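You operate a simulated robot arm through the tools that you are given. There is no shell and no other tool. Be economical: measure what you need, move in short steps, check, and stop when the job is done.

Carry out the task below with a simulated two-armed robot. There is one attempt and no reset: what you move stays moved.

Task
Close the water panel down.
Fine: blue valve shut, hold VENT till the water gauge is at zero, drain the tank by the grey valve and shut it, violet valve shut, lamp off.

Only the result counts: the job must be done as asked and must still hold three seconds after the hand-in. Knocking over, shifting, dropping, spilling or breaking anything else fails it.

Robot
Two 7-joint arms with two-finger parallel grippers on one trunk that stands fixed in place. Base frame: the origin is at the foot of the trunk, x ahead of it, y to its left, z up. Lengths are in m, angles in degrees, forces in N, time in s.
The left shoulder is at [0.08, 0.131, 0.947], the right one opposite. With the tool pointing down near the work surface each hand reaches from about 0.4 to 0.86 m from the base axis, measured 20 degrees to its own side. Payload 1.57 kg a hand.
The TCP of each hand is the grasp point between the finger pads, 0.03 m short of the fingertips. In the tool frame z runs along the fingers and y along their closing line. The gripper opens to 0.11 m. The fingers are 0.024 m wide and 0.012 m thick; the gripper's body (0.048 by 0.112 m) begins 0.078 m behind the TCP.
Orientation is told as [roll, pitch, yaw] about the base's x, y, z axes, in that order, counted from this pose: with the fingers straight down and closing along the base's y, the tool's x points along the base's -x, its y along +y and its z along -z.

Tools
- The arms move only by the tool play_rows. It takes "left_targets", "right_targets" or both (then of equal length, played together; a hand with none holds still); each is one flat list of numbers, 7 for each row, row after row: the closure, from 0 (fully open) to 1 (shut), then the shift along the tool's x, y, z in m, then the turn, a rotation vector about the tool's x, y, z in degrees. In form: [gripper, dx, dy, dz, ax, ay, az, gripper, dx, dy, dz, ax, ay, az, ...]. A call has 1 to 20 rows; each row shifts and turns the commanded pose from where the row before left it, along the tool's axes as they then stand. Rows are played at 5 a second. More than 0.05 m and 8.6 degrees between two rows, or a gripper value outside its range, and nothing of the call is played. Where a pose cannot be reached the arm comes as near as it can. A force on the tool above 90 N (or 10 N above the force at the start of the call, whichever is more), or a blocked arm, ends the call early, and 0.2 s more pass. Each finger travels about 0.108 m/s and halts on what it meets, pressing with about 42 N; the grip force reading is that of the motor and also rises with nothing between the fingers. The clock runs only during rows and for 0.2 s after the last one: add rows that do not move to give the fingers time. The reply holds the time, the measured pose of the TCP, the force on the tool along the base axes, the opening and the grip force, in the units named above and with some noise, with the torque about the TCP (base axes, N m) and any sound that the robot's microphone picked up, and new pictures: "show" is both (left out), scene, wrist or none (wrist: the cameras of the hands that moved).
- Cameras (640 x 400 px; columns grow to the right, rows downward): "scene" is now at [-0.0561, 0.0357, 1.4291]; the picture's right is [0.40, -0.92, 0.00], its down [-0.44, -0.19, -0.88] and it looks along [0.80, 0.35, -0.48] (base axes); focal length 366 px, centre (320, 200). "left" rides on the left gripper at [0.07, -0.016, -0.141] in its tool frame; the picture's right is [0.23, 0.97, 0.00], its down [-0.85, 0.20, -0.48] and it looks along [-0.47, 0.11, 0.88] (tool axes); focal length 222 px, centre (320, 200). "right" rides on the right gripper at [0.07, 0.016, -0.141] in its tool frame; the picture's right is [-0.23, 0.97, 0.00], its down [-0.86, -0.20, -0.48] and it looks along [-0.47, -0.11, 0.88] (tool axes); focal length 222 px, centre (320, 200). There is no depth. A picture from a camera that has moved, and an enlarged one, comes with that camera's place and axes in the base frame and with its lens.
- turn_head(pan, tilt): turns the head with the scene camera to pan (to the left, within 109 degrees either way) and tilt (down, from -29 to 69), counted from straight ahead of the robot. It gives what a move gives, and a new picture of the scene camera.
- zoom(camera, box): a new picture of the part [left, top, right, bottom] of that camera's present view, enlarged. The clock stands still meanwhile.
- finish_job(): hands the job in; it is judged then, once.

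Go step by step. Nothing tells you positions but the pictures and the camera data: compare them with the known pose of the tool, close in by small moves and look again before you grip or let go. The budget is 120 turns and 200 pictures, counting those below and the enlarged ones. Unless the task says otherwise, let go and move clear before handing in, and close with one line.

The tools are called after ">>>" as name(argument=value, ...) on one line, values as JSON. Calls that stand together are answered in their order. play_rows: Moves the arms, as the interface text tells. Its arguments: {"type":"object","properties":{"left_targets":{"type":"array","items":{"type":"number"}},"right_targets":{"type":"array","items":{"type":"number"}},"show":{"type":"string","enum":["both","scene","wrist","none"]}},"required":[]} The other tools are called the same way: turn_head (pan, tilt) turns the head that bears the scene camera; zoom (camera, box) takes an enlarged picture of a part of a camera's view; finish_job () hands the job in.

At the start:

```text
time: 0.0
left_tcp_pos: [0.2927, 0.4211, 1.2106]
left_ee_rot: [0.0, 0.0, 0.0]
left_force: [-0.1, -1.0, -1.3]
left_moment: [0.01, 0.01, 0.02]
left_width: 0.1103
left_finger_force: 0.0
right_tcp_pos: [0.5112, 0.0334, 1.2165]
right_ee_rot: [-0.1, 0.1, 0.1]
right_force: [-0.2, -0.2, -0.7]
right_moment: [-0.03, -0.04, 0.02]
right_width: 0.11
right_finger_force: 0.2
head pan, tilt: [23.3, 28.8]
```

scene: 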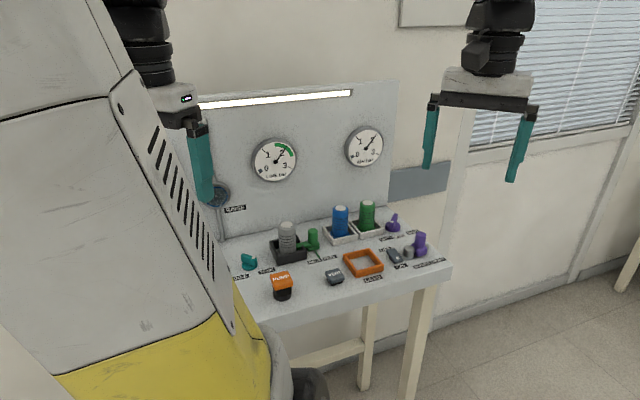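
right: 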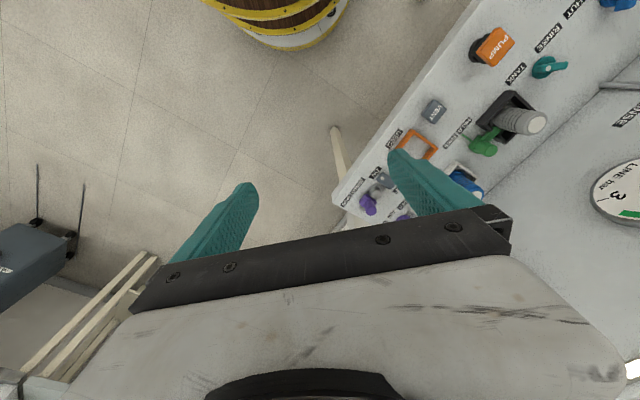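
left: 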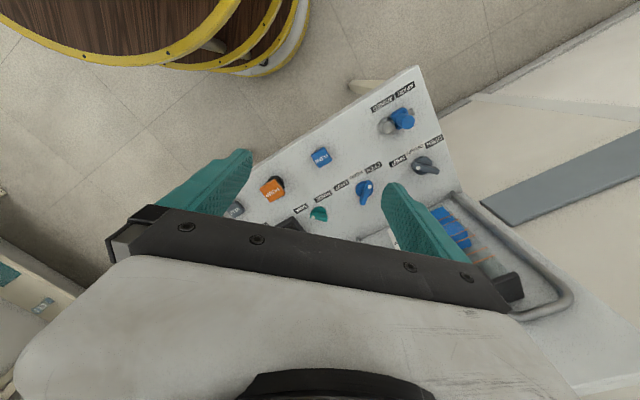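

I see a panel on a bench ahead-left of the robot; the body hides part of it. I look at it from different head angles before moving.

>>> turn_head(pan=50, tilt=40)

>>> zoom(camera="left", box=[220, 60, 540, 260])

>>> zoom(camera="right", box=[320, 0, 640, 220])

```text
time: 0.9
left_tcp_pos: [0.2925, 0.4196, 1.2101]
left_ee_rot: [0.0, 0.0, 0.0]
left_force: [-0.3, 0.2, 1.1]
left_moment: [0.02, -0.01, -0.02]
left_width: 0.1102
left_finger_force: 0.0
right_tcp_pos: [0.5115, 0.032, 1.2168]
right_ee_rot: [0.0, 0.0, 0.1]
right_force: [0.4, 1.1, 0.2]
right_moment: [-0.01, 0.01, 0.01]
right_width: 0.1101
right_finger_force: 0.0
head pan, tilt: [50.0, 40.0]
```

scene: 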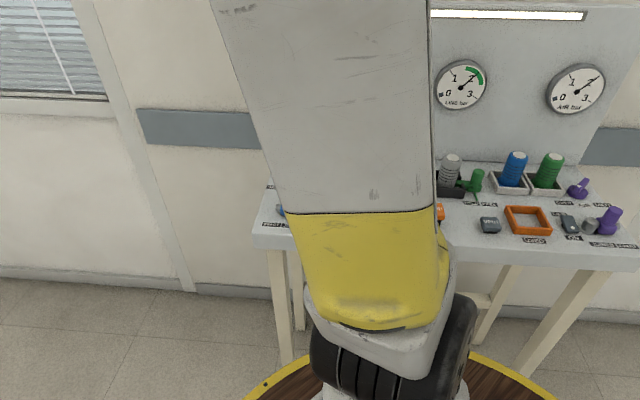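

```text
2.00 times, centred on (380, 160) of left
camera zoom: at [0.2233, 0.4038, 1.352], right [-0.23, 0.97, 0.0], down [0.85, 0.2, 0.48], along [0.47, 0.11, -0.88], focal length 444 px, centre (200, 280)
```

zoom: 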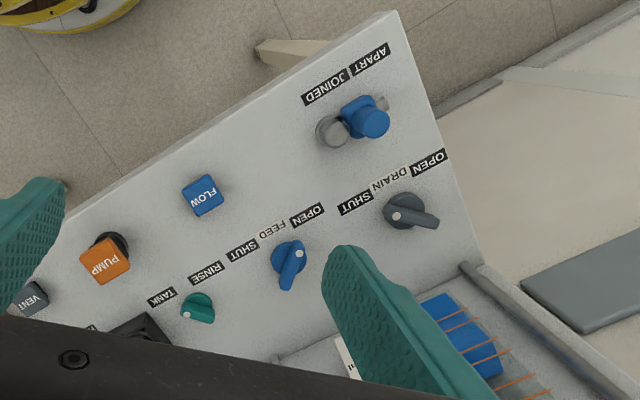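

```text
1.82 times, centred on (480, 110) of right
camera zoom: at [0.4404, 0.0494, 1.359], right [0.23, 0.97, 0.0], down [0.86, -0.2, 0.48], along [0.47, -0.11, -0.88], focal length 404 px, centre (29, 364)
```

zoom: 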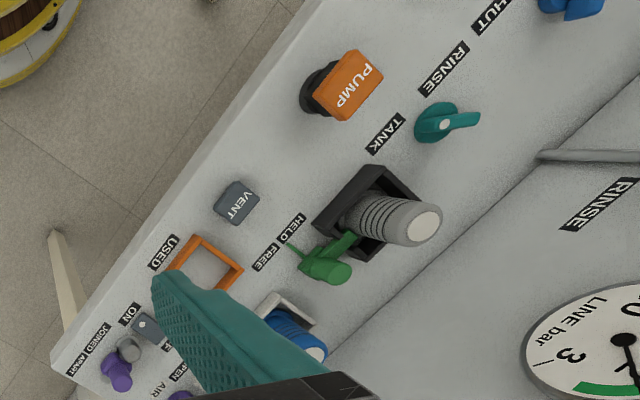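

The panel runs diagonally, with its face toward the robot's left front. I'll take close views of the gauges and controls from the head.

>>> turn_head(pan=28, tilt=38)

>>> zoom(camera="scene", box=[240, 60, 480, 210])

>>> zoom(camera="scene", box=[240, 0, 480, 150])

```text
time: 1.8
left_tcp_pos: [0.2914, 0.4203, 1.21]
left_ee_rot: [0.1, 0.1, -0.1]
left_force: [0.1, -0.3, 0.1]
left_moment: [0.01, 0.02, 0.04]
left_width: 0.1101
left_finger_force: 0.0
right_tcp_pos: [0.5114, 0.0328, 1.2182]
right_ee_rot: [-0.1, -0.1, -0.1]
right_force: [-0.7, 0.0, -0.5]
right_moment: [0.05, -0.03, 0.0]
right_width: 0.11
right_finger_force: 0.0
head pan, tilt: [28.0, 38.0]
```

scene: 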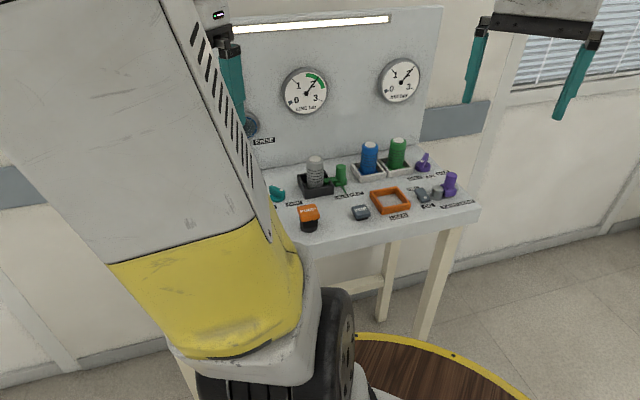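

```text
2.67 times, centred on (360, 135) of scene
camera zoom: at [-0.0633, 0.0402, 1.4148], right [0.47, -0.88, 0.0], down [-0.54, -0.29, -0.79], along [0.7, 0.37, -0.62], focal length 975 px, centre (213, 373)
```

zoom: 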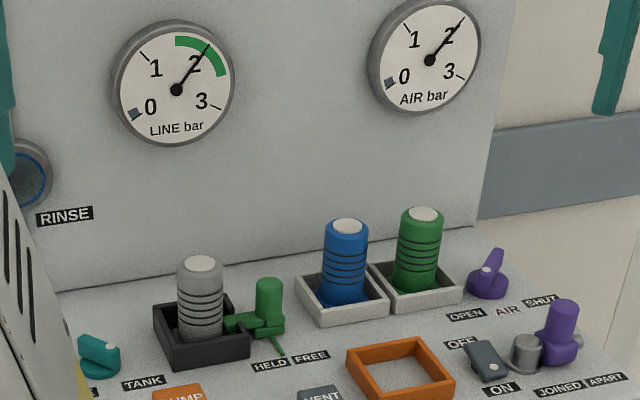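

```text
2.67 times, centred on (360, 75) of scene
camera zoom: at [-0.0633, 0.0402, 1.4148], right [0.47, -0.88, 0.0], down [-0.54, -0.29, -0.79], along [0.7, 0.37, -0.62], focal length 975 px, centre (213, 533)
```

zoom: 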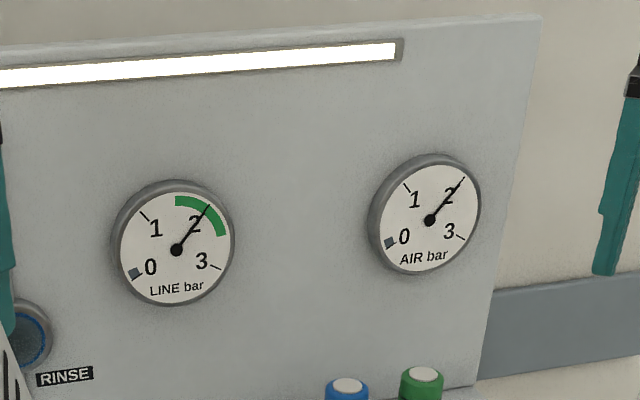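

Controls are readable: blue FEED valve, grey DRAIN valve (SHUT/OPEN), violet AIR valve, lamp rocker OFF/ON, VENT button. I move the left hand above the panel with yaw 40° to look closely at the left-side valves.

>>> play_rows(left_targets=[0, -0.027, 0.02, 0.032, 0, 0, 0, 0, -0.027, 0.02, 0.032, 0, 0, 0, 0, -0.027, 0.02, 0.032, 0, 0, 0, 0, -0.027, 0.02, 0.032, 0, 0, 0, 0, 0, 0, 0, 0, 0, -8, 0, 0, 0, 0, 0, 0, -8, 0, 0, 0, 0, 0, 0, -8, 0, 0, 0, 0, 0, 0, -8, 0, 0, 0, 0, 0, 0, -8], show="both")

>>> zoom(camera="left", box=[160, 0, 480, 200])

```text
time: 3.8
left_tcp_pos: [0.3997, 0.5014, 1.0817]
left_ee_rot: [0.0, 0.0, 40.3]
left_force: [-0.3, 0.4, -0.3]
left_moment: [0.03, 0.01, 0.03]
left_width: 0.1099
left_finger_force: 0.0
right_tcp_pos: [0.5106, 0.0324, 1.2172]
right_ee_rot: [0.0, 0.1, 0.0]
right_force: [0.0, 0.0, -0.3]
right_moment: [0.01, 0.0, -0.05]
right_width: 0.11
right_finger_force: 0.1
head pan, tilt: [28.0, 38.0]
camera left: at [0.3579, 0.4436, 1.2239], right [-0.8, 0.6, 0.0], down [0.53, 0.7, 0.48], along [0.29, 0.38, -0.88], focal length 222 px, centre (320, 200)
```

scene: 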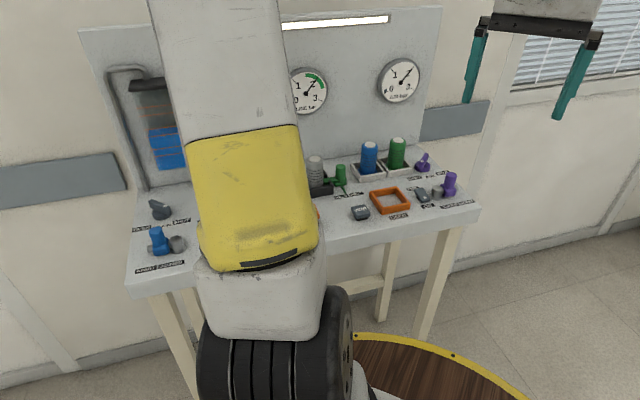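
left: 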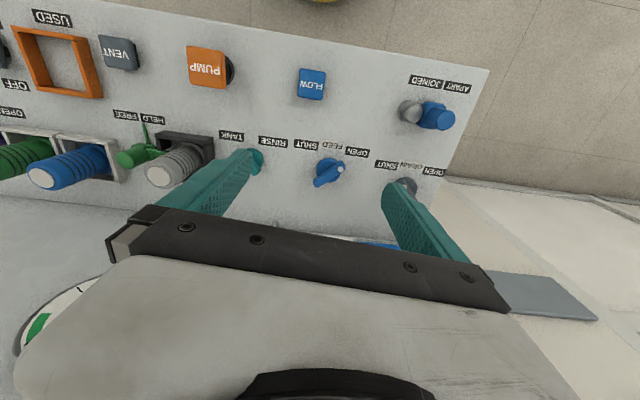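

```text
2.00 times, centred on (320, 100) of left
camera zoom: at [0.3579, 0.4436, 1.2239], right [-0.8, 0.6, 0.0], down [0.53, 0.7, 0.48], along [0.29, 0.38, -0.88], focal length 444 px, centre (320, 400)
```

zoom: 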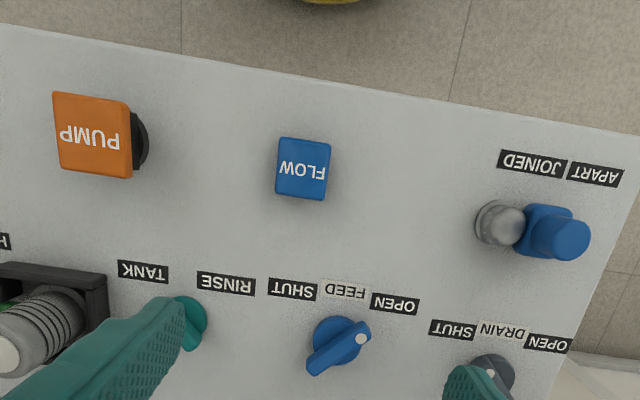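

FEED is open (dot toward OPEN), and its bar is at about (0.431, 0.565), lying along base x. DRAIN's dot is toward SHUT. I turn the left hand to yaw 0, which closes across the bar, and go above it.

>>> play_rows(left_targets=[0.4, 0, 0, 0, 0, 0, 8, 0.4, 0, 0, 0, 0, 0, 8, 0.4, 0, 0, 0, 0, 0, 8, 0.4, 0, 0, 0, 0, 0, 8, 0.4, 0, 0, 0, 0, 0, 8.3, 0.4, -0.01, 0.021, 0.038, 0, 0, 0, 0.4, -0.01, 0.021, 0.038, 0, 0, 0, 0.4, -0.011, 0.021, 0.038, 0, 0, 0], show="both")

>>> zoom(camera="left", box=[160, 60, 480, 260])

```text
time: 5.6
left_tcp_pos: [0.4311, 0.5641, 0.9697]
left_ee_rot: [0.0, 0.0, -0.3]
left_force: [-0.2, 0.2, -0.7]
left_moment: [0.01, 0.01, 0.0]
left_width: 0.066
left_finger_force: 0.0
right_tcp_pos: [0.5115, 0.0328, 1.2163]
right_ee_rot: [0.0, 0.0, 0.1]
right_force: [-0.2, -0.4, 0.1]
right_moment: [0.06, -0.03, 0.01]
right_width: 0.11
right_finger_force: 0.0
head pan, tilt: [28.0, 38.0]
camera left: at [0.3626, 0.5479, 1.1113], right [-0.22, 0.97, 0.0], down [0.86, 0.19, 0.48], along [0.47, 0.11, -0.88], focal length 222 px, centre (320, 200)
```

scene: 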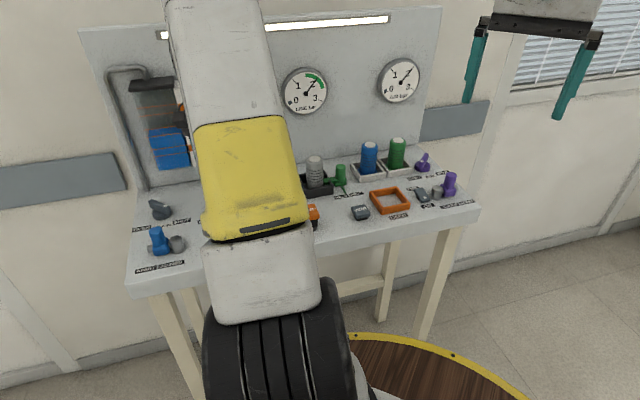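
left: 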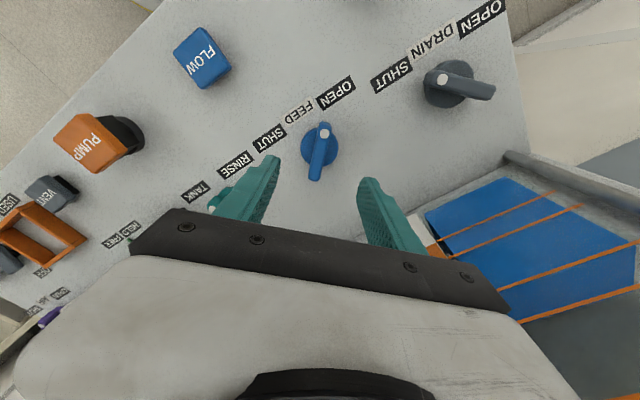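

```text
2.00 times, centred on (320, 160) of left
camera zoom: at [0.3626, 0.5479, 1.1113], right [-0.22, 0.97, 0.0], down [0.86, 0.19, 0.48], along [0.47, 0.11, -0.88], focal length 444 px, centre (320, 280)
```

zoom: 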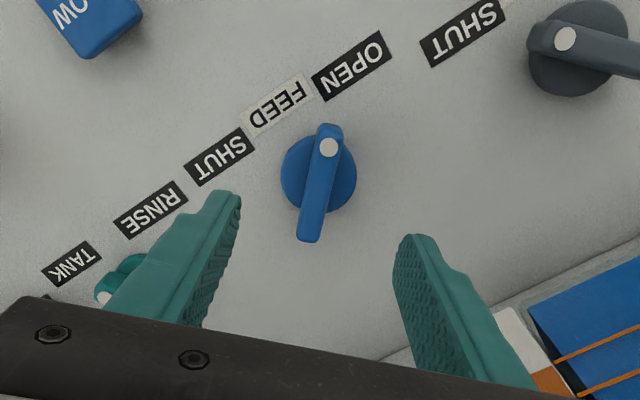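

The bar is centred about (0.430, 0.562), aligned with the fingers. I lower until the fingertips are near the bar level and look.

>>> play_rows(left_targets=[0.4, 0.001, -0.001, 0.025, 0, 0, 0, 0.4, 0, 0, 0.025, 0, 0, 0, 0.4, 0, 0, 0, 0, 0, 0], show="wrist")

>>> zoom(camera="left", box=[240, 100, 400, 200])

```text
time: 6.4
left_tcp_pos: [0.4295, 0.5636, 0.9192]
left_ee_rot: [0.0, 0.1, -0.3]
left_force: [-0.1, -0.2, 1.0]
left_moment: [0.0, -0.02, 0.02]
left_width: 0.0662
left_finger_force: 0.0
right_tcp_pos: [0.512, 0.0331, 1.2171]
right_ee_rot: [0.0, 0.0, 0.0]
right_force: [-0.3, 0.1, 0.6]
right_moment: [0.0, -0.03, -0.01]
right_width: 0.1099
right_finger_force: 0.1
head pan, tilt: [28.0, 38.0]
camera left: at [0.3615, 0.5474, 1.0607], right [-0.22, 0.97, 0.0], down [0.86, 0.2, 0.48], along [0.47, 0.11, -0.88], focal length 222 px, centre (320, 200)
```

left: 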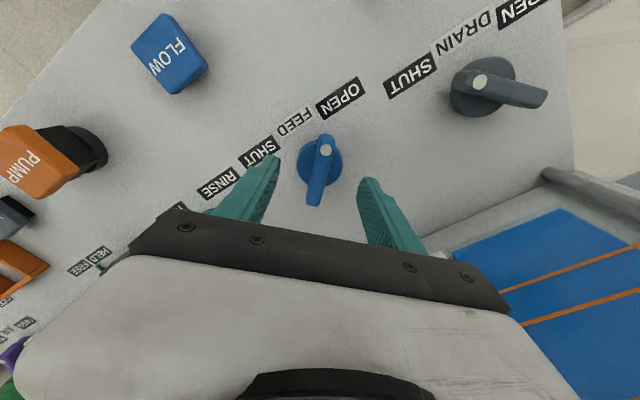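

```text
4.00 times, centred on (320, 150) of left
camera zoom: at [0.3615, 0.5474, 1.0607], right [-0.22, 0.97, 0.0], down [0.86, 0.2, 0.48], along [0.47, 0.11, -0.88], focal length 888 px, centre (320, 400)
```

zoom: 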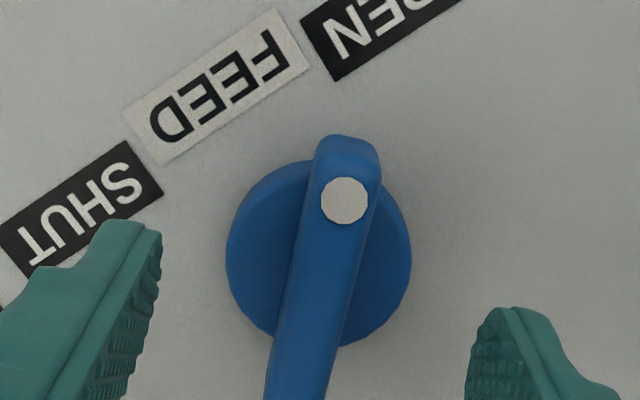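

The bar sits at z ≈ 0.87. I lower 0.02 more and close on it.

>>> play_rows(left_targets=[0.4, 0, 0, 0.01, 0, 0, 0, 0.4, 0, 0, 0.01, 0, 0, 0, 0.6, 0, 0, 0, 0, 0, 0, 0.8, 0, 0, 0, 0, 0, 0, 1, 0, 0, 0, 0, 0, 0, 1, 0, 0, 0, 0, 0, 0], show="wrist")

>>> zoom(camera="left", box=[240, 100, 400, 200])

```text
time: 7.8
left_tcp_pos: [0.4301, 0.5628, 0.8987]
left_ee_rot: [0.0, 0.0, -0.2]
left_force: [1.1, -1.3, -1.9]
left_moment: [-0.03, -0.19, 0.0]
left_width: 0.0404
left_finger_force: 45.3
right_tcp_pos: [0.5102, 0.0332, 1.2169]
right_ee_rot: [0.0, -0.1, -0.1]
right_force: [0.3, 0.5, -0.2]
right_moment: [0.0, -0.02, 0.01]
right_width: 0.11
right_finger_force: 0.1
head pan, tilt: [28.0, 38.0]
camera left: at [0.3614, 0.5464, 1.04], right [-0.22, 0.97, 0.0], down [0.86, 0.2, 0.48], along [0.47, 0.11, -0.88], focal length 222 px, centre (320, 200)
```

left: 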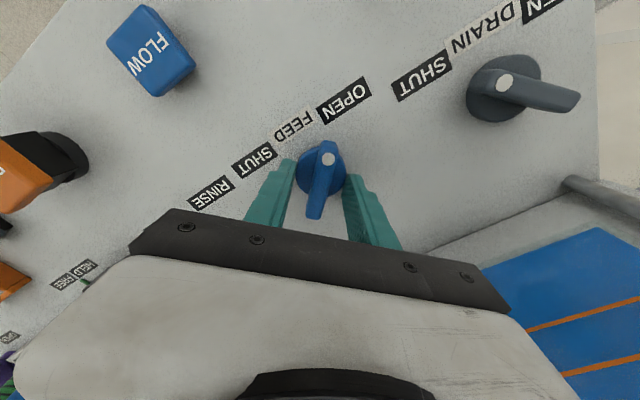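

```text
4.00 times, centred on (320, 150) of left
camera zoom: at [0.3614, 0.5464, 1.04], right [-0.22, 0.97, 0.0], down [0.86, 0.2, 0.48], along [0.47, 0.11, -0.88], focal length 888 px, centre (320, 400)
```

zoom: 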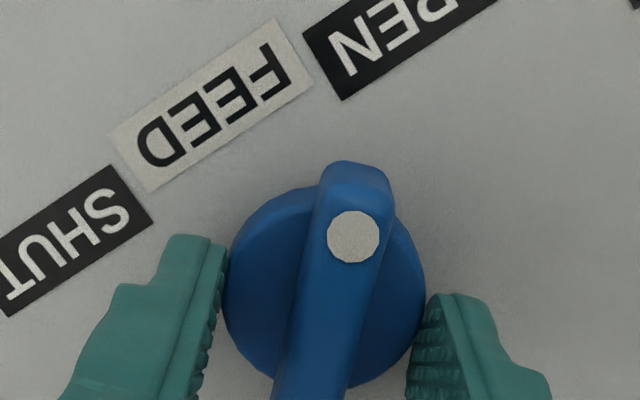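

The fingers are gripping the disc (40 mm), below the bar. I open, rise 8 mm and close again on the bar.

>>> play_rows(left_targets=[0.5, 0, 0, 0, 0, 0, 0, 0.5, 0, 0, -0.008, 0, 0, 0, 0.7, 0, 0, 0, 0, 0, 0, 0.9, 0, 0, 0, 0, 0, 0, 1, 0, 0, 0, 0, 0, 0, 1, 0, 0, 0, 0, 0, 0], show="wrist")

```text
time: 9.2
left_tcp_pos: [0.4292, 0.5615, 0.9072]
left_ee_rot: [0.0, 0.0, -0.1]
left_force: [0.3, -0.8, 3.4]
left_moment: [-0.04, -0.01, 0.22]
left_width: 0.013
left_finger_force: 29.7
right_tcp_pos: [0.5108, 0.0325, 1.2174]
right_ee_rot: [0.1, 0.0, 0.0]
right_force: [-0.1, -0.4, 1.0]
right_moment: [0.02, 0.02, 0.0]
right_width: 0.1102
right_finger_force: 0.0
head pan, tilt: [28.0, 38.0]
camera left: at [0.3612, 0.5463, 1.048], right [-0.22, 0.97, 0.0], down [0.86, 0.2, 0.48], along [0.47, 0.11, -0.88], focal length 222 px, centre (320, 200)
```

left: 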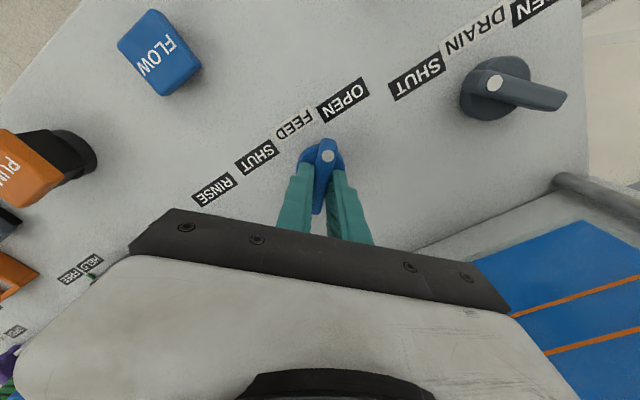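

The bar is gripped at 13 mm. I turn it counter-clockwise from above toward SHUT.

>>> play_rows(left_targets=[1, 0, 0, 0, 0, 0, -8, 1, 0, 0, 0, 0, 0, -8, 1, 0, 0, 0, 0, 0, -8, 1, 0, 0, 0, 0, 0, -8, 1, 0, 0, 0, 0, 0, -8, 1, 0, 0, 0, 0, 0, -8, 1, 0, 0, 0, 0, 0, -8, 1, 0, 0, 0, 0, 0, -8, 1, 0, 0, 0, 0, 0, -8, 1, 0, 0, 0, 0, 0, -8, 1, 0, 0, 0, 0, 0, -4], show="both")

```text
time: 11.6
left_tcp_pos: [0.4276, 0.5626, 0.9059]
left_ee_rot: [0.2, 0.1, 84.0]
left_force: [-20.5, 20.4, 3.4]
left_moment: [0.62, 0.06, -0.04]
left_width: 0.0126
left_finger_force: 29.8
right_tcp_pos: [0.5102, 0.0338, 1.2183]
right_ee_rot: [0.0, 0.0, 0.1]
right_force: [0.4, -0.7, 0.8]
right_moment: [-0.01, -0.02, 0.03]
right_width: 0.1101
right_finger_force: 0.1
head pan, tilt: [28.0, 38.0]
camera left: at [0.4379, 0.4922, 1.0476], right [-0.99, -0.12, 0.0], down [-0.11, 0.87, 0.48], along [-0.06, 0.47, -0.88], focal length 222 px, centre (320, 200)
```

scene: 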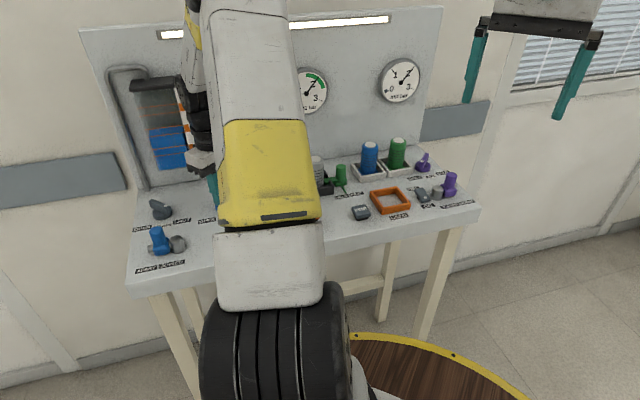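
left: 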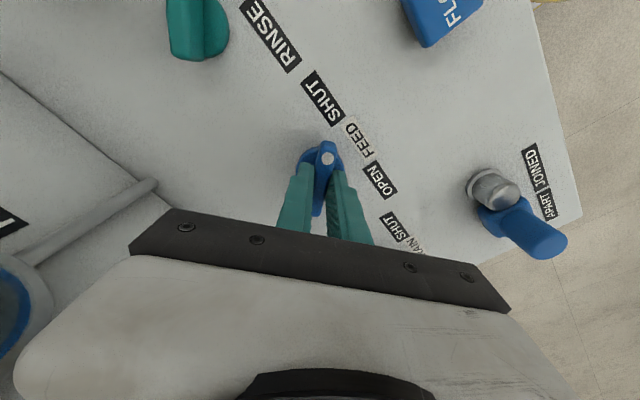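

The dot now points at the SHUT label; no stop is felt yet, so I turn a few degrees more to check.

>>> play_rows(left_targets=[1, 0, 0.0, 0, 0, 0, -4, 1, 0, 0, 0, 0, 0, -4, 1, 0, 0, 0, 0, 0, 0], show="wrist")

>>> zoom(camera="left", box=[240, 80, 400, 180])

```text
time: 12.4
left_tcp_pos: [0.427, 0.5645, 0.9071]
left_ee_rot: [0.2, 0.0, 91.8]
left_force: [-26.9, 12.0, -1.3]
left_moment: [0.0, 0.04, -0.83]
left_width: 0.0134
left_finger_force: 29.7
right_tcp_pos: [0.5103, 0.0333, 1.218]
right_ee_rot: [0.0, 0.1, 0.0]
right_force: [-0.4, -0.4, -0.6]
right_moment: [0.03, -0.02, 0.0]
right_width: 0.11
right_finger_force: 0.1
head pan, tilt: [28.0, 38.0]
camera left: at [0.4475, 0.4938, 1.0475], right [-0.97, -0.26, 0.0], down [-0.22, 0.85, 0.48], along [-0.13, 0.46, -0.88], focal length 222 px, centre (320, 200)
```

left: 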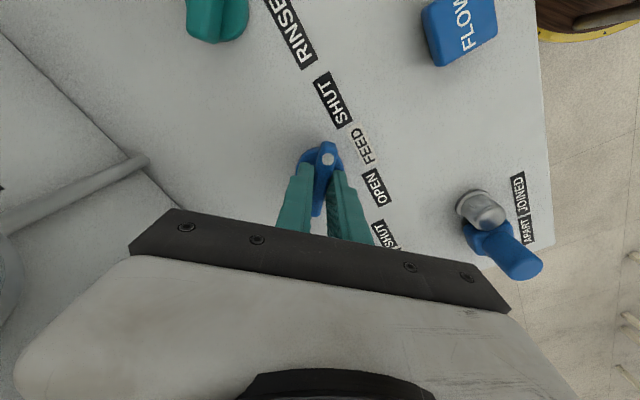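

```text
4.00 times, centred on (320, 130) of left
camera zoom: at [0.4475, 0.4938, 1.0475], right [-0.97, -0.26, 0.0], down [-0.22, 0.85, 0.48], along [-0.13, 0.46, -0.88], focal length 888 px, centre (320, 480)
```

zoom: 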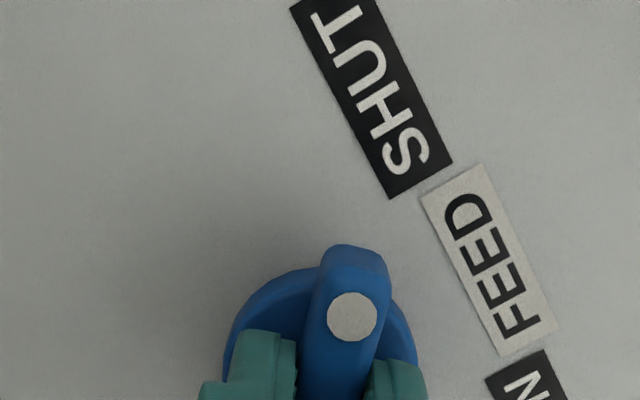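

FEED is now against its shut stop. I release, rise and move the left hand over DRAIN.

>>> play_rows(left_targets=[0.5, 0, 0, 0, 0, 0, 0, 0.4, 0, 0, 0, 0, 0, 0, 0.4, 0, 0, -0.03, 0, 0, 0, 0.4, 0, 0, -0.03, 0, 0, 1.8, 0.4, -0.036, 0.029, 0, 0, 0, 0, 0.4, -0.036, 0.029, 0, 0, 0, 0, 0.4, -0.036, 0.028, 0, 0, 0, 0], show="both")

>>> zoom(camera="scene", box=[240, 60, 480, 210])

>>> zoom(camera="left", box=[160, 60, 480, 260])

```text
time: 14.0
left_tcp_pos: [0.3453, 0.6695, 0.9662]
left_ee_rot: [0.0, -0.1, 89.9]
left_force: [0.5, 0.1, 0.3]
left_moment: [0.0, 0.0, 0.03]
left_width: 0.066
left_finger_force: 0.0
right_tcp_pos: [0.5116, 0.033, 1.2168]
right_ee_rot: [0.1, 0.0, 0.0]
right_force: [0.1, -0.3, 0.3]
right_moment: [0.06, 0.02, -0.03]
right_width: 0.1101
right_finger_force: 0.0
head pan, tilt: [28.0, 38.0]
camera left: at [0.3625, 0.5997, 1.1079], right [-0.97, -0.23, 0.0], down [-0.2, 0.86, 0.48], along [-0.11, 0.47, -0.88], focal length 222 px, centre (320, 200)
```

scene: 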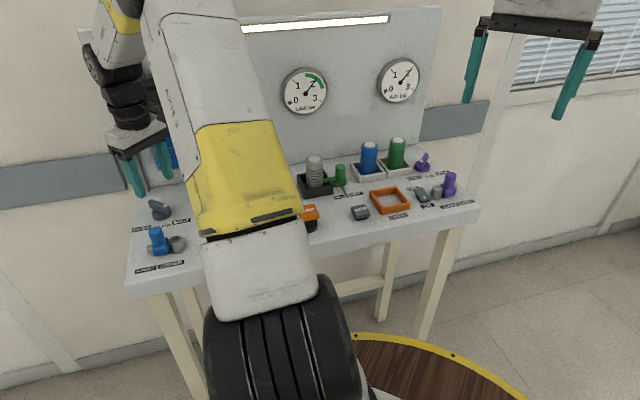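
left: 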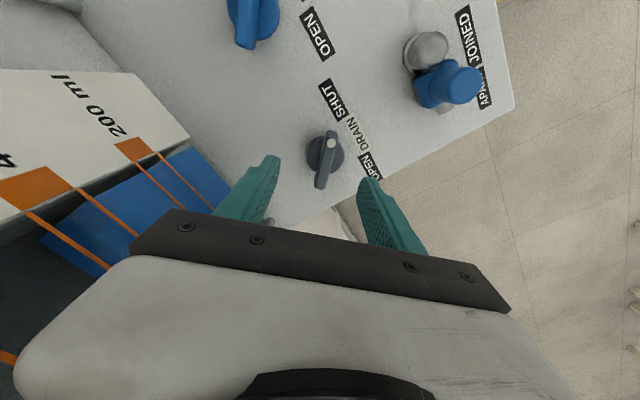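

```text
2.67 times, centred on (360, 135) of scene
camera zoom: at [-0.0631, 0.0398, 1.4149], right [0.47, -0.88, 0.0], down [-0.54, -0.29, -0.79], along [0.7, 0.37, -0.62], focal length 975 px, centre (213, 373)
```

zoom: 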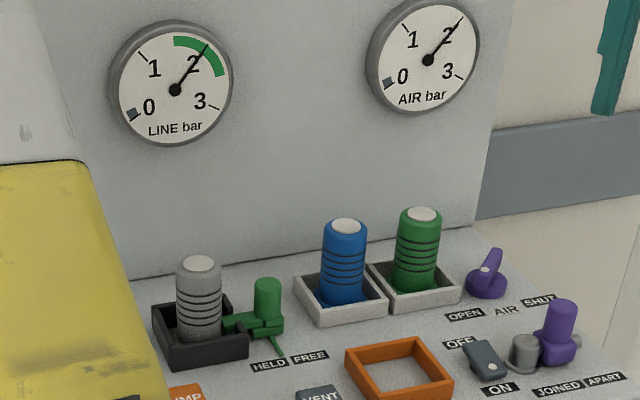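

```text
2.00 times, centred on (320, 160) of left
camera zoom: at [0.3625, 0.5997, 1.1079], right [-0.97, -0.23, 0.0], down [-0.2, 0.86, 0.48], along [-0.11, 0.47, -0.88], focal length 444 px, centre (320, 280)
```

zoom: 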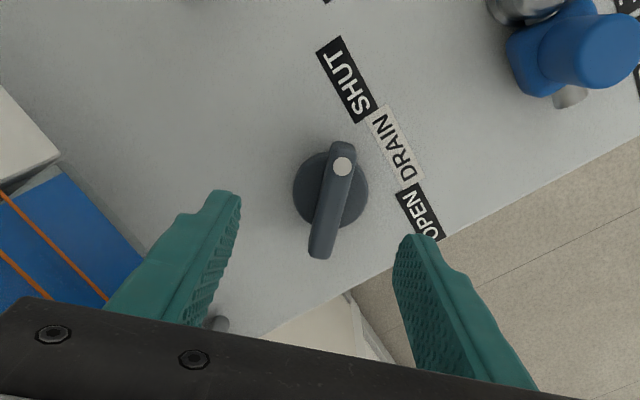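

DRAIN is at about (0.338, 0.675). Next the right hand, fingers shut, goes toward VENT at about (0.551, 0.260, 0.875), staying high at first.

>>> play_rows(right_targets=[1, -0.0066, 0.035, 0.03, 0, 0, 0, 1, -0.0066, 0.035, 0.03, 0, 0, 0, 1, -0.0066, 0.035, 0.03, 0, 0, 0, 1, -0.0066, 0.035, 0.03, 0, 0, 0, 1, -0.0066, 0.035, 0.03, 0, 0, 0, 1, -0.0066, 0.035, 0.03, 0, 0, 0], show="both")

```text
time: 15.4
left_tcp_pos: [0.3447, 0.6694, 0.9664]
left_ee_rot: [0.0, 0.0, 89.9]
left_force: [-0.5, -0.6, 0.6]
left_moment: [0.05, 0.0, 0.03]
left_width: 0.0659
left_finger_force: 0.1
right_tcp_pos: [0.5507, 0.2424, 1.0396]
right_ee_rot: [0.1, -0.1, 0.1]
right_force: [-0.5, -0.9, 0.3]
right_moment: [-0.01, 0.04, 0.0]
right_width: 0.0001
right_finger_force: 21.1
head pan, tilt: [28.0, 38.0]
camera right: at [0.4799, 0.2592, 1.1807], right [0.23, 0.97, 0.0], down [0.85, -0.2, 0.48], along [0.47, -0.11, -0.88], focal length 222 px, centre (320, 200)
```

scene: 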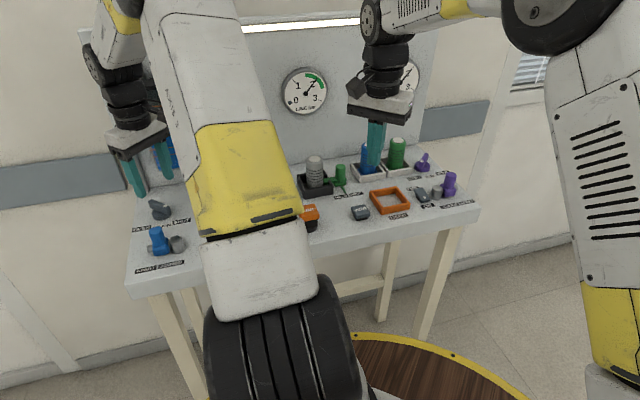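
right: 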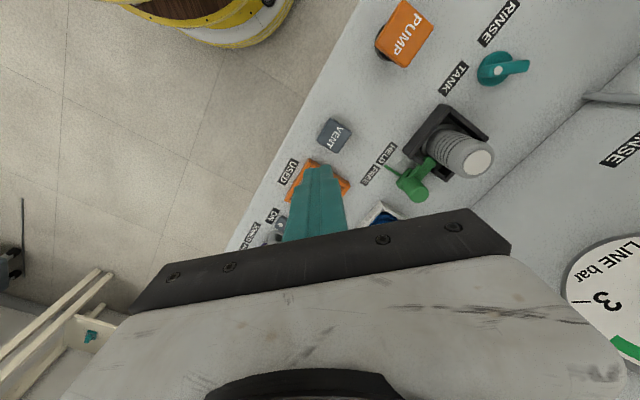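

VENT confirmed at (0.549, 0.262). I shift over it and lower to tips about 2 cm above.

>>> play_rows(right_targets=[1, 0.001, 0.019, 0.025, 0, 0, 0, 1, 0, 0, 0.045, 0, 0, 0, 1, 0, 0, 0.045, 0, 0, 0], show="both")

>>> zoom(camera="right", box=[240, 100, 400, 200])

```text
time: 16.2
left_tcp_pos: [0.3459, 0.6701, 0.9674]
left_ee_rot: [0.0, 0.0, 89.8]
left_force: [-0.5, -0.9, 0.4]
left_moment: [-0.01, -0.04, 0.02]
left_width: 0.0658
left_finger_force: 0.0
right_tcp_pos: [0.5482, 0.2617, 0.9228]
right_ee_rot: [0.0, 0.0, 0.0]
right_force: [0.2, -0.1, 0.6]
right_moment: [-0.02, -0.02, -0.02]
right_width: 0.0001
right_finger_force: 21.5
head pan, tilt: [28.0, 38.0]
camera right: at [0.4772, 0.2795, 1.0639], right [0.23, 0.97, 0.0], down [0.86, -0.2, 0.48], along [0.47, -0.11, -0.88], focal length 222 px, centre (320, 200)
```

scene: 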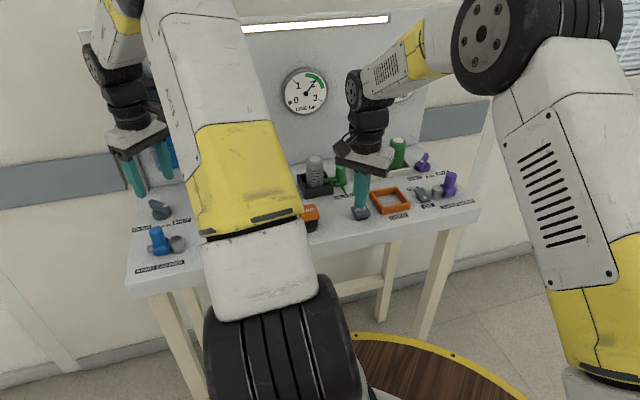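
right: 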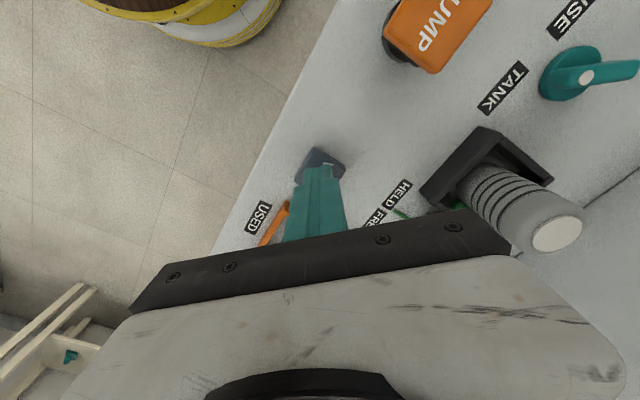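

```text
4.00 times, centred on (320, 150) of right
camera zoom: at [0.4772, 0.2795, 1.0639], right [0.23, 0.97, 0.0], down [0.86, -0.2, 0.48], along [0.47, -0.11, -0.88], focal length 888 px, centre (320, 400)
```

zoom: 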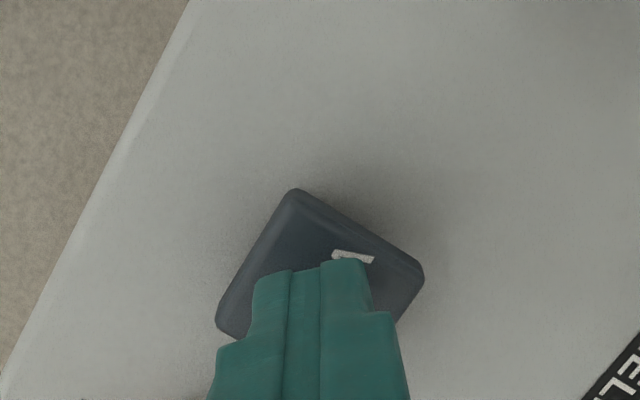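

Aligned over VENT. I press down gently in small steps.

>>> play_rows(right_targets=[1, 0, 0, 0.005, 0, 0, 0, 1, 0, 0, 0.005, 0, 0, 0, 1, 0, 0, 0.004, 0, 0, 0, 1, 0, 0, 0.003, 0, 0, 0], show="scene")

```text
time: 17.2
left_tcp_pos: [0.3449, 0.6696, 0.9654]
left_ee_rot: [0.0, 0.1, 89.8]
left_force: [0.6, -0.2, 0.7]
left_moment: [0.02, 0.05, -0.02]
left_width: 0.066
left_finger_force: 0.0
right_tcp_pos: [0.5489, 0.2625, 0.9044]
right_ee_rot: [0.0, 0.0, 0.1]
right_force: [-0.9, 0.3, 2.2]
right_moment: [0.03, 0.01, 0.01]
right_width: 0.0
right_finger_force: 21.5
head pan, tilt: [28.0, 38.0]
heard: click
```

scene: 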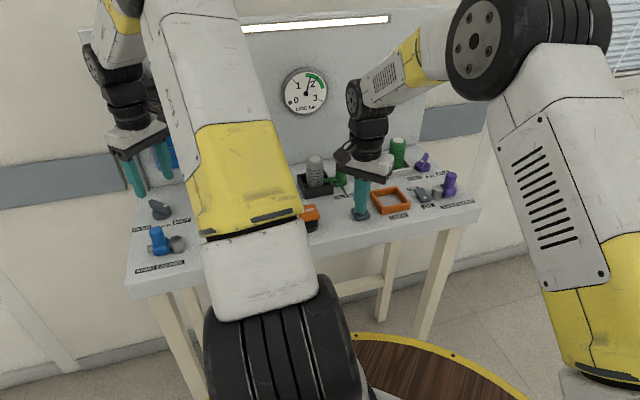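

A click was heard and the LINE needle is moving down. I press 1 mm further and hold.

>>> play_rows(right_targets=[1, 0, 0, 0.001, 0, 0, 0, 1, 0, 0, 0, 0, 0, 0, 1, 0, 0, 0, 0, 0, 0, 1, 0, 0, 0, 0, 0, 0, 1, 0, 0, 0, 0, 0, 0, 1, 0, 0, 0, 0, 0, 0, 1, 0, 0, 0, 0, 0, 0, 1, 0, 0, 0, 0, 0, 0, 1, 0, 0, 0, 0, 0, 0, 1, 0, 0, 0, 0, 0, 0, 1, 0, 0, 0, 0, 0, 0, 1, 0, 0, 0, 0, 0, 0, 1, 0, 0, 0, 0, 0, 0, 1, 0, 0, 0, 0, 0, 0, 1, 0, 0, 0, 0, 0, 0], show="none")

>>> zoom(camera="scene", box=[240, 60, 400, 160])

```text
time: 20.4
left_tcp_pos: [0.3453, 0.6687, 0.9653]
left_ee_rot: [0.0, 0.0, 89.9]
left_force: [-0.1, -0.4, 0.7]
left_moment: [0.02, 0.01, 0.01]
left_width: 0.0659
left_finger_force: 0.1
right_tcp_pos: [0.5485, 0.2623, 0.9042]
right_ee_rot: [0.0, 0.0, 0.0]
right_force: [-0.9, -0.7, 1.8]
right_moment: [0.02, 0.01, -0.06]
right_width: 0.0001
right_finger_force: 21.4
head pan, tilt: [28.0, 38.0]
```

```text
4.00 times, centred on (320, 110) of scene
camera zoom: at [-0.0633, 0.0402, 1.4148], right [0.47, -0.88, 0.0], down [-0.54, -0.29, -0.79], along [0.7, 0.37, -0.62], focal length 1463 px, centre (320, 560)
```

zoom: 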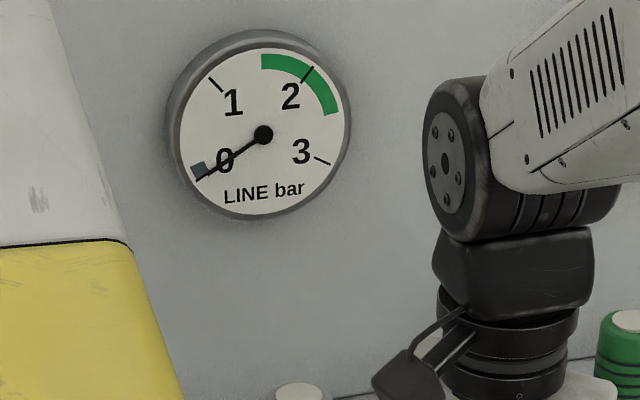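

The LINE gauge reads zero. I hold VENT one more second, then raise the right hand, while the left hand lowers onto the DRAIN bar.

>>> play_rows(right_targets=[1, 0, 0, 0, 0, 0, 0, 1, 0, 0, 0, 0, 0, 0, 1, 0, 0, 0, 0, 0, 0, 1, 0, 0, 0, 0, 0, 0, 1, 0, 0, -0.02, 0, 0, 0, 1, 0, 0, -0.04, 0, 0, 0, 1, 0, 0, -0.04, 0, 0, 0], left_targets=[0.4, -0.006, 0.007, 0, 0, 0, 0, 0.4, 0, 0, 0.02, 0, 0, 0, 0.4, 0, 0, 0.02, 0, 0, 0, 0.4, 0, 0, 0.01, 0, 0, 0, 0.4, 0, 0, 0, 0, 0, 0, 0.4, 0, 0, 0, 0, 0, 0, 0.4, 0, 0, 0, 0, 0, 0], show="both")

>>> zoom(camera="left", box=[240, 100, 400, 200])

>>> zoom(camera="scene", box=[240, 60, 400, 160])

```text
time: 22.0
left_tcp_pos: [0.3376, 0.6758, 0.9166]
left_ee_rot: [0.0, 0.0, 89.8]
left_force: [-0.6, -0.1, 0.1]
left_moment: [-0.02, 0.0, -0.01]
left_width: 0.066
left_finger_force: 0.1
right_tcp_pos: [0.549, 0.2635, 1.0032]
right_ee_rot: [0.0, 0.2, 0.2]
right_force: [-0.4, -1.2, 0.2]
right_moment: [-0.02, 0.0, 0.03]
right_width: 0.0
right_finger_force: 21.3
head pan, tilt: [28.0, 38.0]
camera right: at [0.4787, 0.2789, 1.1462], right [0.23, 0.97, 0.0], down [0.86, -0.2, 0.48], along [0.47, -0.11, -0.88], focal length 222 px, centre (320, 200)
camera left: at [0.3552, 0.6064, 1.0581], right [-0.97, -0.23, 0.0], down [-0.2, 0.86, 0.48], along [-0.11, 0.47, -0.88], focal length 222 px, centre (320, 200)
```

scene: 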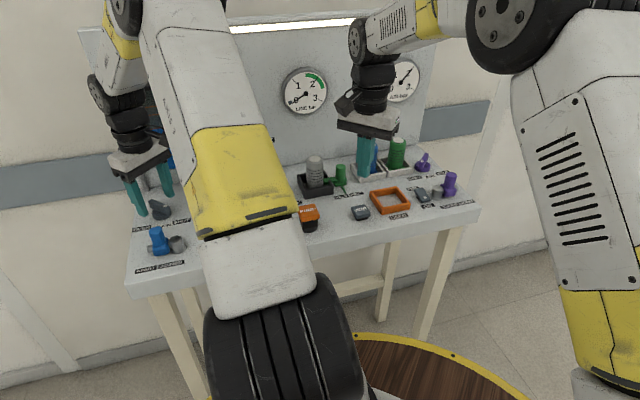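
right: 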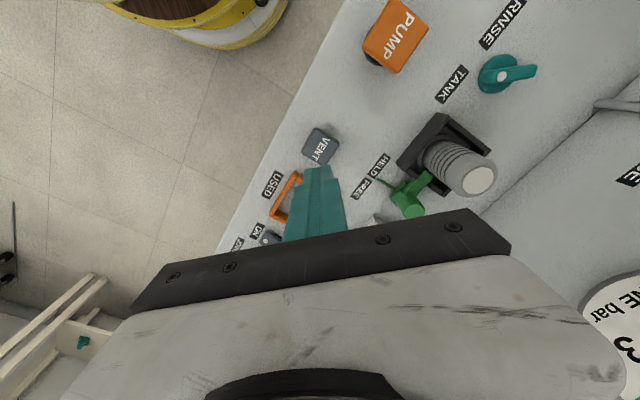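
left: 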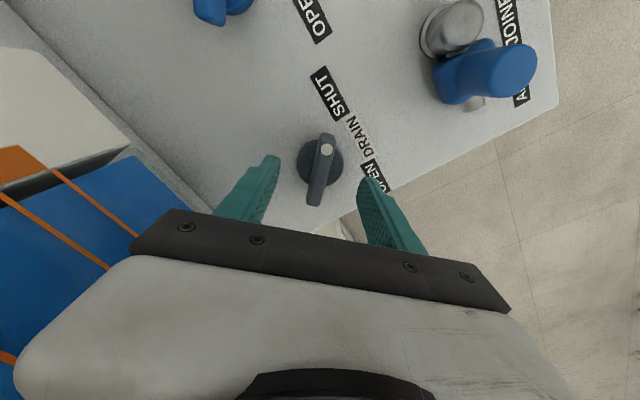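

```text
4.00 times, centred on (320, 150) of left
camera zoom: at [0.3552, 0.6064, 1.0581], right [-0.97, -0.23, 0.0], down [-0.2, 0.86, 0.48], along [-0.11, 0.47, -0.88], focal length 888 px, centre (320, 400)
```

zoom: 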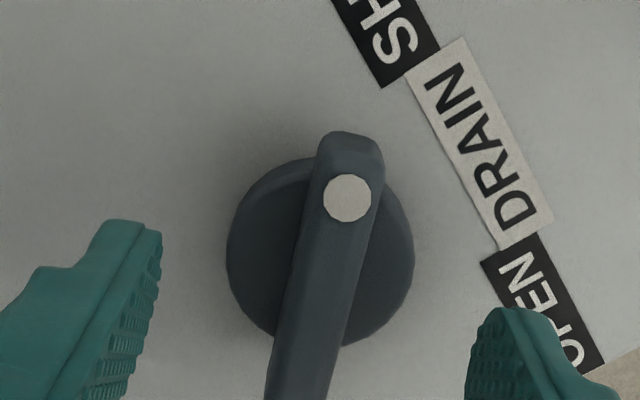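

```text
4.00 times, centred on (320, 110) of scene
camera zoom: at [-0.063, 0.0404, 1.4149], right [0.47, -0.88, 0.0], down [-0.54, -0.29, -0.79], along [0.7, 0.37, -0.62], focal length 1463 px, centre (320, 560)
```

zoom: 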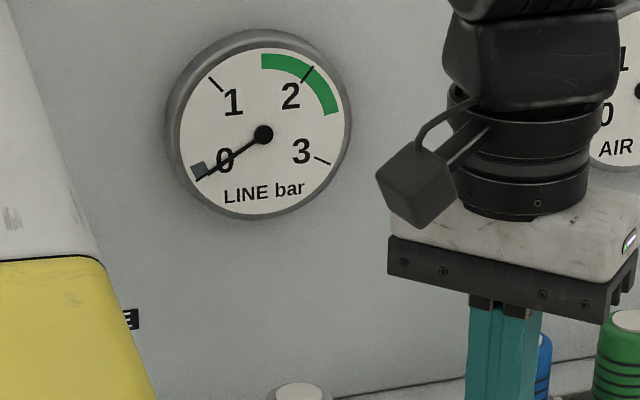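

Gauge stays at zero; the left fingers straddle the DRAIN bar. I lower 9 mm, close, and turn clockwise to OPEN.

>>> play_rows(left_targets=[0.5, 0, 0, 0.009, 0, 0, 0, 0.8, 0, 0, 0, 0, 0, 0, 1, 0, 0, 0, 0, 0, 0, 1, 0, 0, 0, 0, 0, 0, 1, 0, 0, 0, 0, 0, 0], show="none")

```text
time: 23.2
left_tcp_pos: [0.3395, 0.6751, 0.9073]
left_ee_rot: [0.0, 0.0, 90.0]
left_force: [10.6, 1.6, -3.0]
left_moment: [0.2, -0.16, 0.04]
left_width: 0.013
left_finger_force: 29.5
right_tcp_pos: [0.5495, 0.2621, 1.0048]
right_ee_rot: [0.0, 0.0, 0.0]
right_force: [-0.3, 0.6, 0.8]
right_moment: [-0.03, 0.0, 0.04]
right_width: 0.0
right_finger_force: 21.2
head pan, tilt: [28.0, 38.0]
```

>>> play_rows(left_targets=[1, 0, -0.001, 0, 0, 0, 8, 1, 0, 0, 0, 0, 0, 8, 1, 0, 0, 0, 0, 0, 8, 1, 0, 0, 0, 0, 0, 8, 1, 0, 0, 0, 0, 0, 8, 1, 0, 0, 0, 0, 0, 8, 1, 0, 0, 0, 0, 0, 8, 1, 0, 0, 0, 0, 0, 8, 1, 0, 0, 0, 0, 0, 8, 1, 0, 0, 0, 0, 0, 8, 1, 0, 0, 0, 0, 0, 8], show="both")

```text
time: 25.6
left_tcp_pos: [0.3416, 0.6718, 0.9069]
left_ee_rot: [-0.3, 0.0, 1.7]
left_force: [19.6, -35.0, 1.3]
left_moment: [-0.26, -0.36, 0.11]
left_width: 0.013
left_finger_force: 29.7
right_tcp_pos: [0.549, 0.2608, 1.0043]
right_ee_rot: [0.1, 0.0, 0.1]
right_force: [-0.4, 0.3, -0.7]
right_moment: [0.02, -0.04, -0.01]
right_width: 0.0
right_finger_force: 21.7
head pan, tilt: [28.0, 38.0]
camera left: at [0.273, 0.6548, 1.0484], right [-0.26, 0.97, -0.01], down [0.85, 0.23, 0.48], along [0.46, 0.12, -0.88], focal length 222 px, centre (320, 200)
```

scene: 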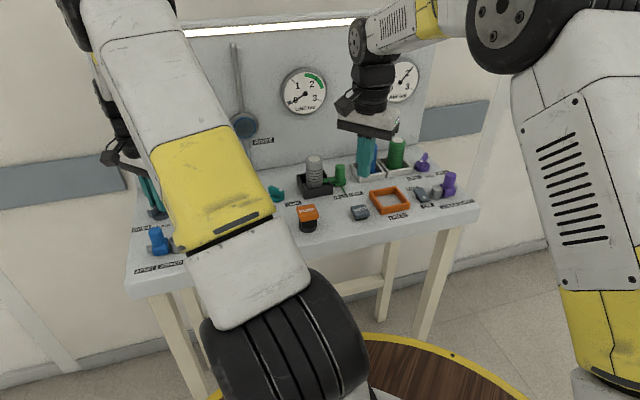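
left: 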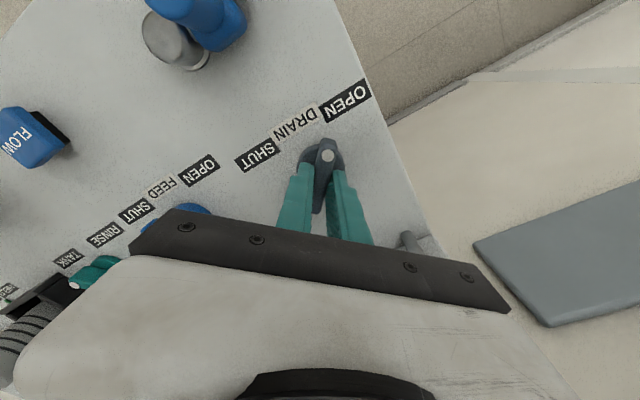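

Dot now points at OPEN. I relax the side load, let go and rise to see whether the tank empties.

>>> play_rows(left_targets=[1, -0.002, -0.003, 0, 0, 0, 0, 0.5, 0, 0, 0, 0, 0, 0, 0.4, 0, 0, 0, 0, 0, 0, 0.4, 0, 0, -0.03, 0, 0, 0, 0.4, 0, 0, -0.04, 0, 0, 0, 0.4, 0.02, -0.02, -0.04, 0, 0, -8, 0.4, 0.02, -0.02, -0.02, 0, 0, -8, 0.4, 0.02, -0.02, -0.02, 0, 0, -8, 0.4, 0.02, 0, 0, 0, 0, -8, 0.4, 0.02, 0, 0, 0, 0, -8], show="both")

```text
time: 27.8
left_tcp_pos: [0.26, 0.5825, 1.0589]
left_ee_rot: [0.0, 0.0, 42.1]
left_force: [0.5, 0.8, -0.2]
left_moment: [-0.01, 0.01, -0.02]
left_width: 0.0659
left_finger_force: 0.0
right_tcp_pos: [0.5495, 0.263, 1.0044]
right_ee_rot: [0.0, 0.0, -0.1]
right_force: [0.6, -0.5, 0.4]
right_moment: [-0.03, 0.03, -0.01]
right_width: 0.0
right_finger_force: 21.2
head pan, tilt: [28.0, 38.0]
camera left: at [0.2191, 0.5243, 1.1999], right [-0.82, 0.57, 0.0], down [0.5, 0.72, 0.48], along [0.27, 0.39, -0.88], focal length 222 px, centre (320, 200)
```

scene: 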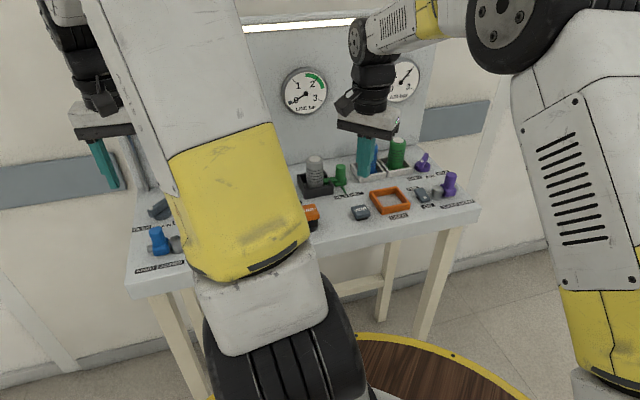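
left: 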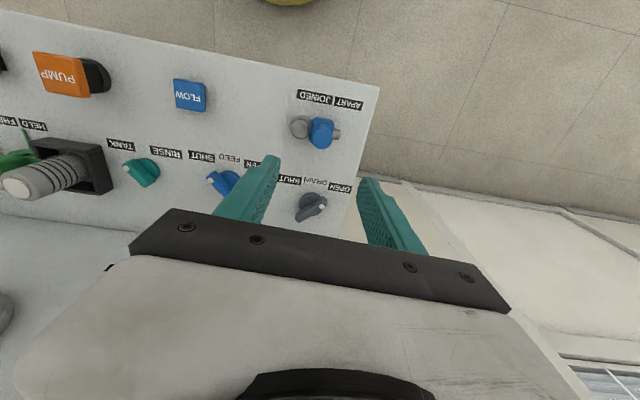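

The arm hides the tank; I shift the hand along the panel so that the head can see it.

>>> play_rows(left_targets=[0.4, -0.0126, -0.038, -0.005, 0, 0, 0, 0.4, -0.0126, -0.038, -0.005, 0, 0, 0, 0.4, -0.0126, -0.038, -0.005, 0, 0, 0, 0.4, -0.0126, -0.038, -0.005, 0, 0, 0], show="none")

>>> zoom(camera="scene", box=[80, 30, 320, 180])

```text
time: 28.8
left_tcp_pos: [0.3966, 0.507, 1.0746]
left_ee_rot: [0.0, 0.1, 42.0]
left_force: [0.9, 0.6, -0.5]
left_moment: [-0.01, -0.04, 0.0]
left_width: 0.0661
left_finger_force: 0.1
right_tcp_pos: [0.5493, 0.2623, 1.0047]
right_ee_rot: [0.0, 0.1, 0.1]
right_force: [-1.3, -0.3, 1.3]
right_moment: [-0.02, -0.02, 0.01]
right_width: 0.0
right_finger_force: 21.4
head pan, tilt: [28.0, 38.0]
```

```text
2.67 times, centred on (200, 105) of scene
camera zoom: at [-0.0636, 0.0404, 1.4148], right [0.47, -0.88, 0.0], down [-0.54, -0.29, -0.79], along [0.7, 0.37, -0.62], focal length 975 px, centre (640, 453)
```

zoom: 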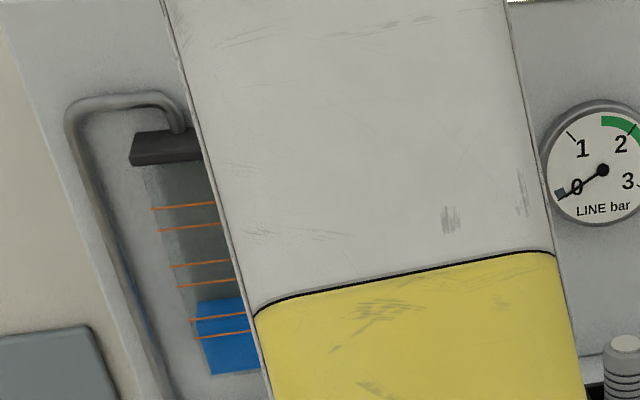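

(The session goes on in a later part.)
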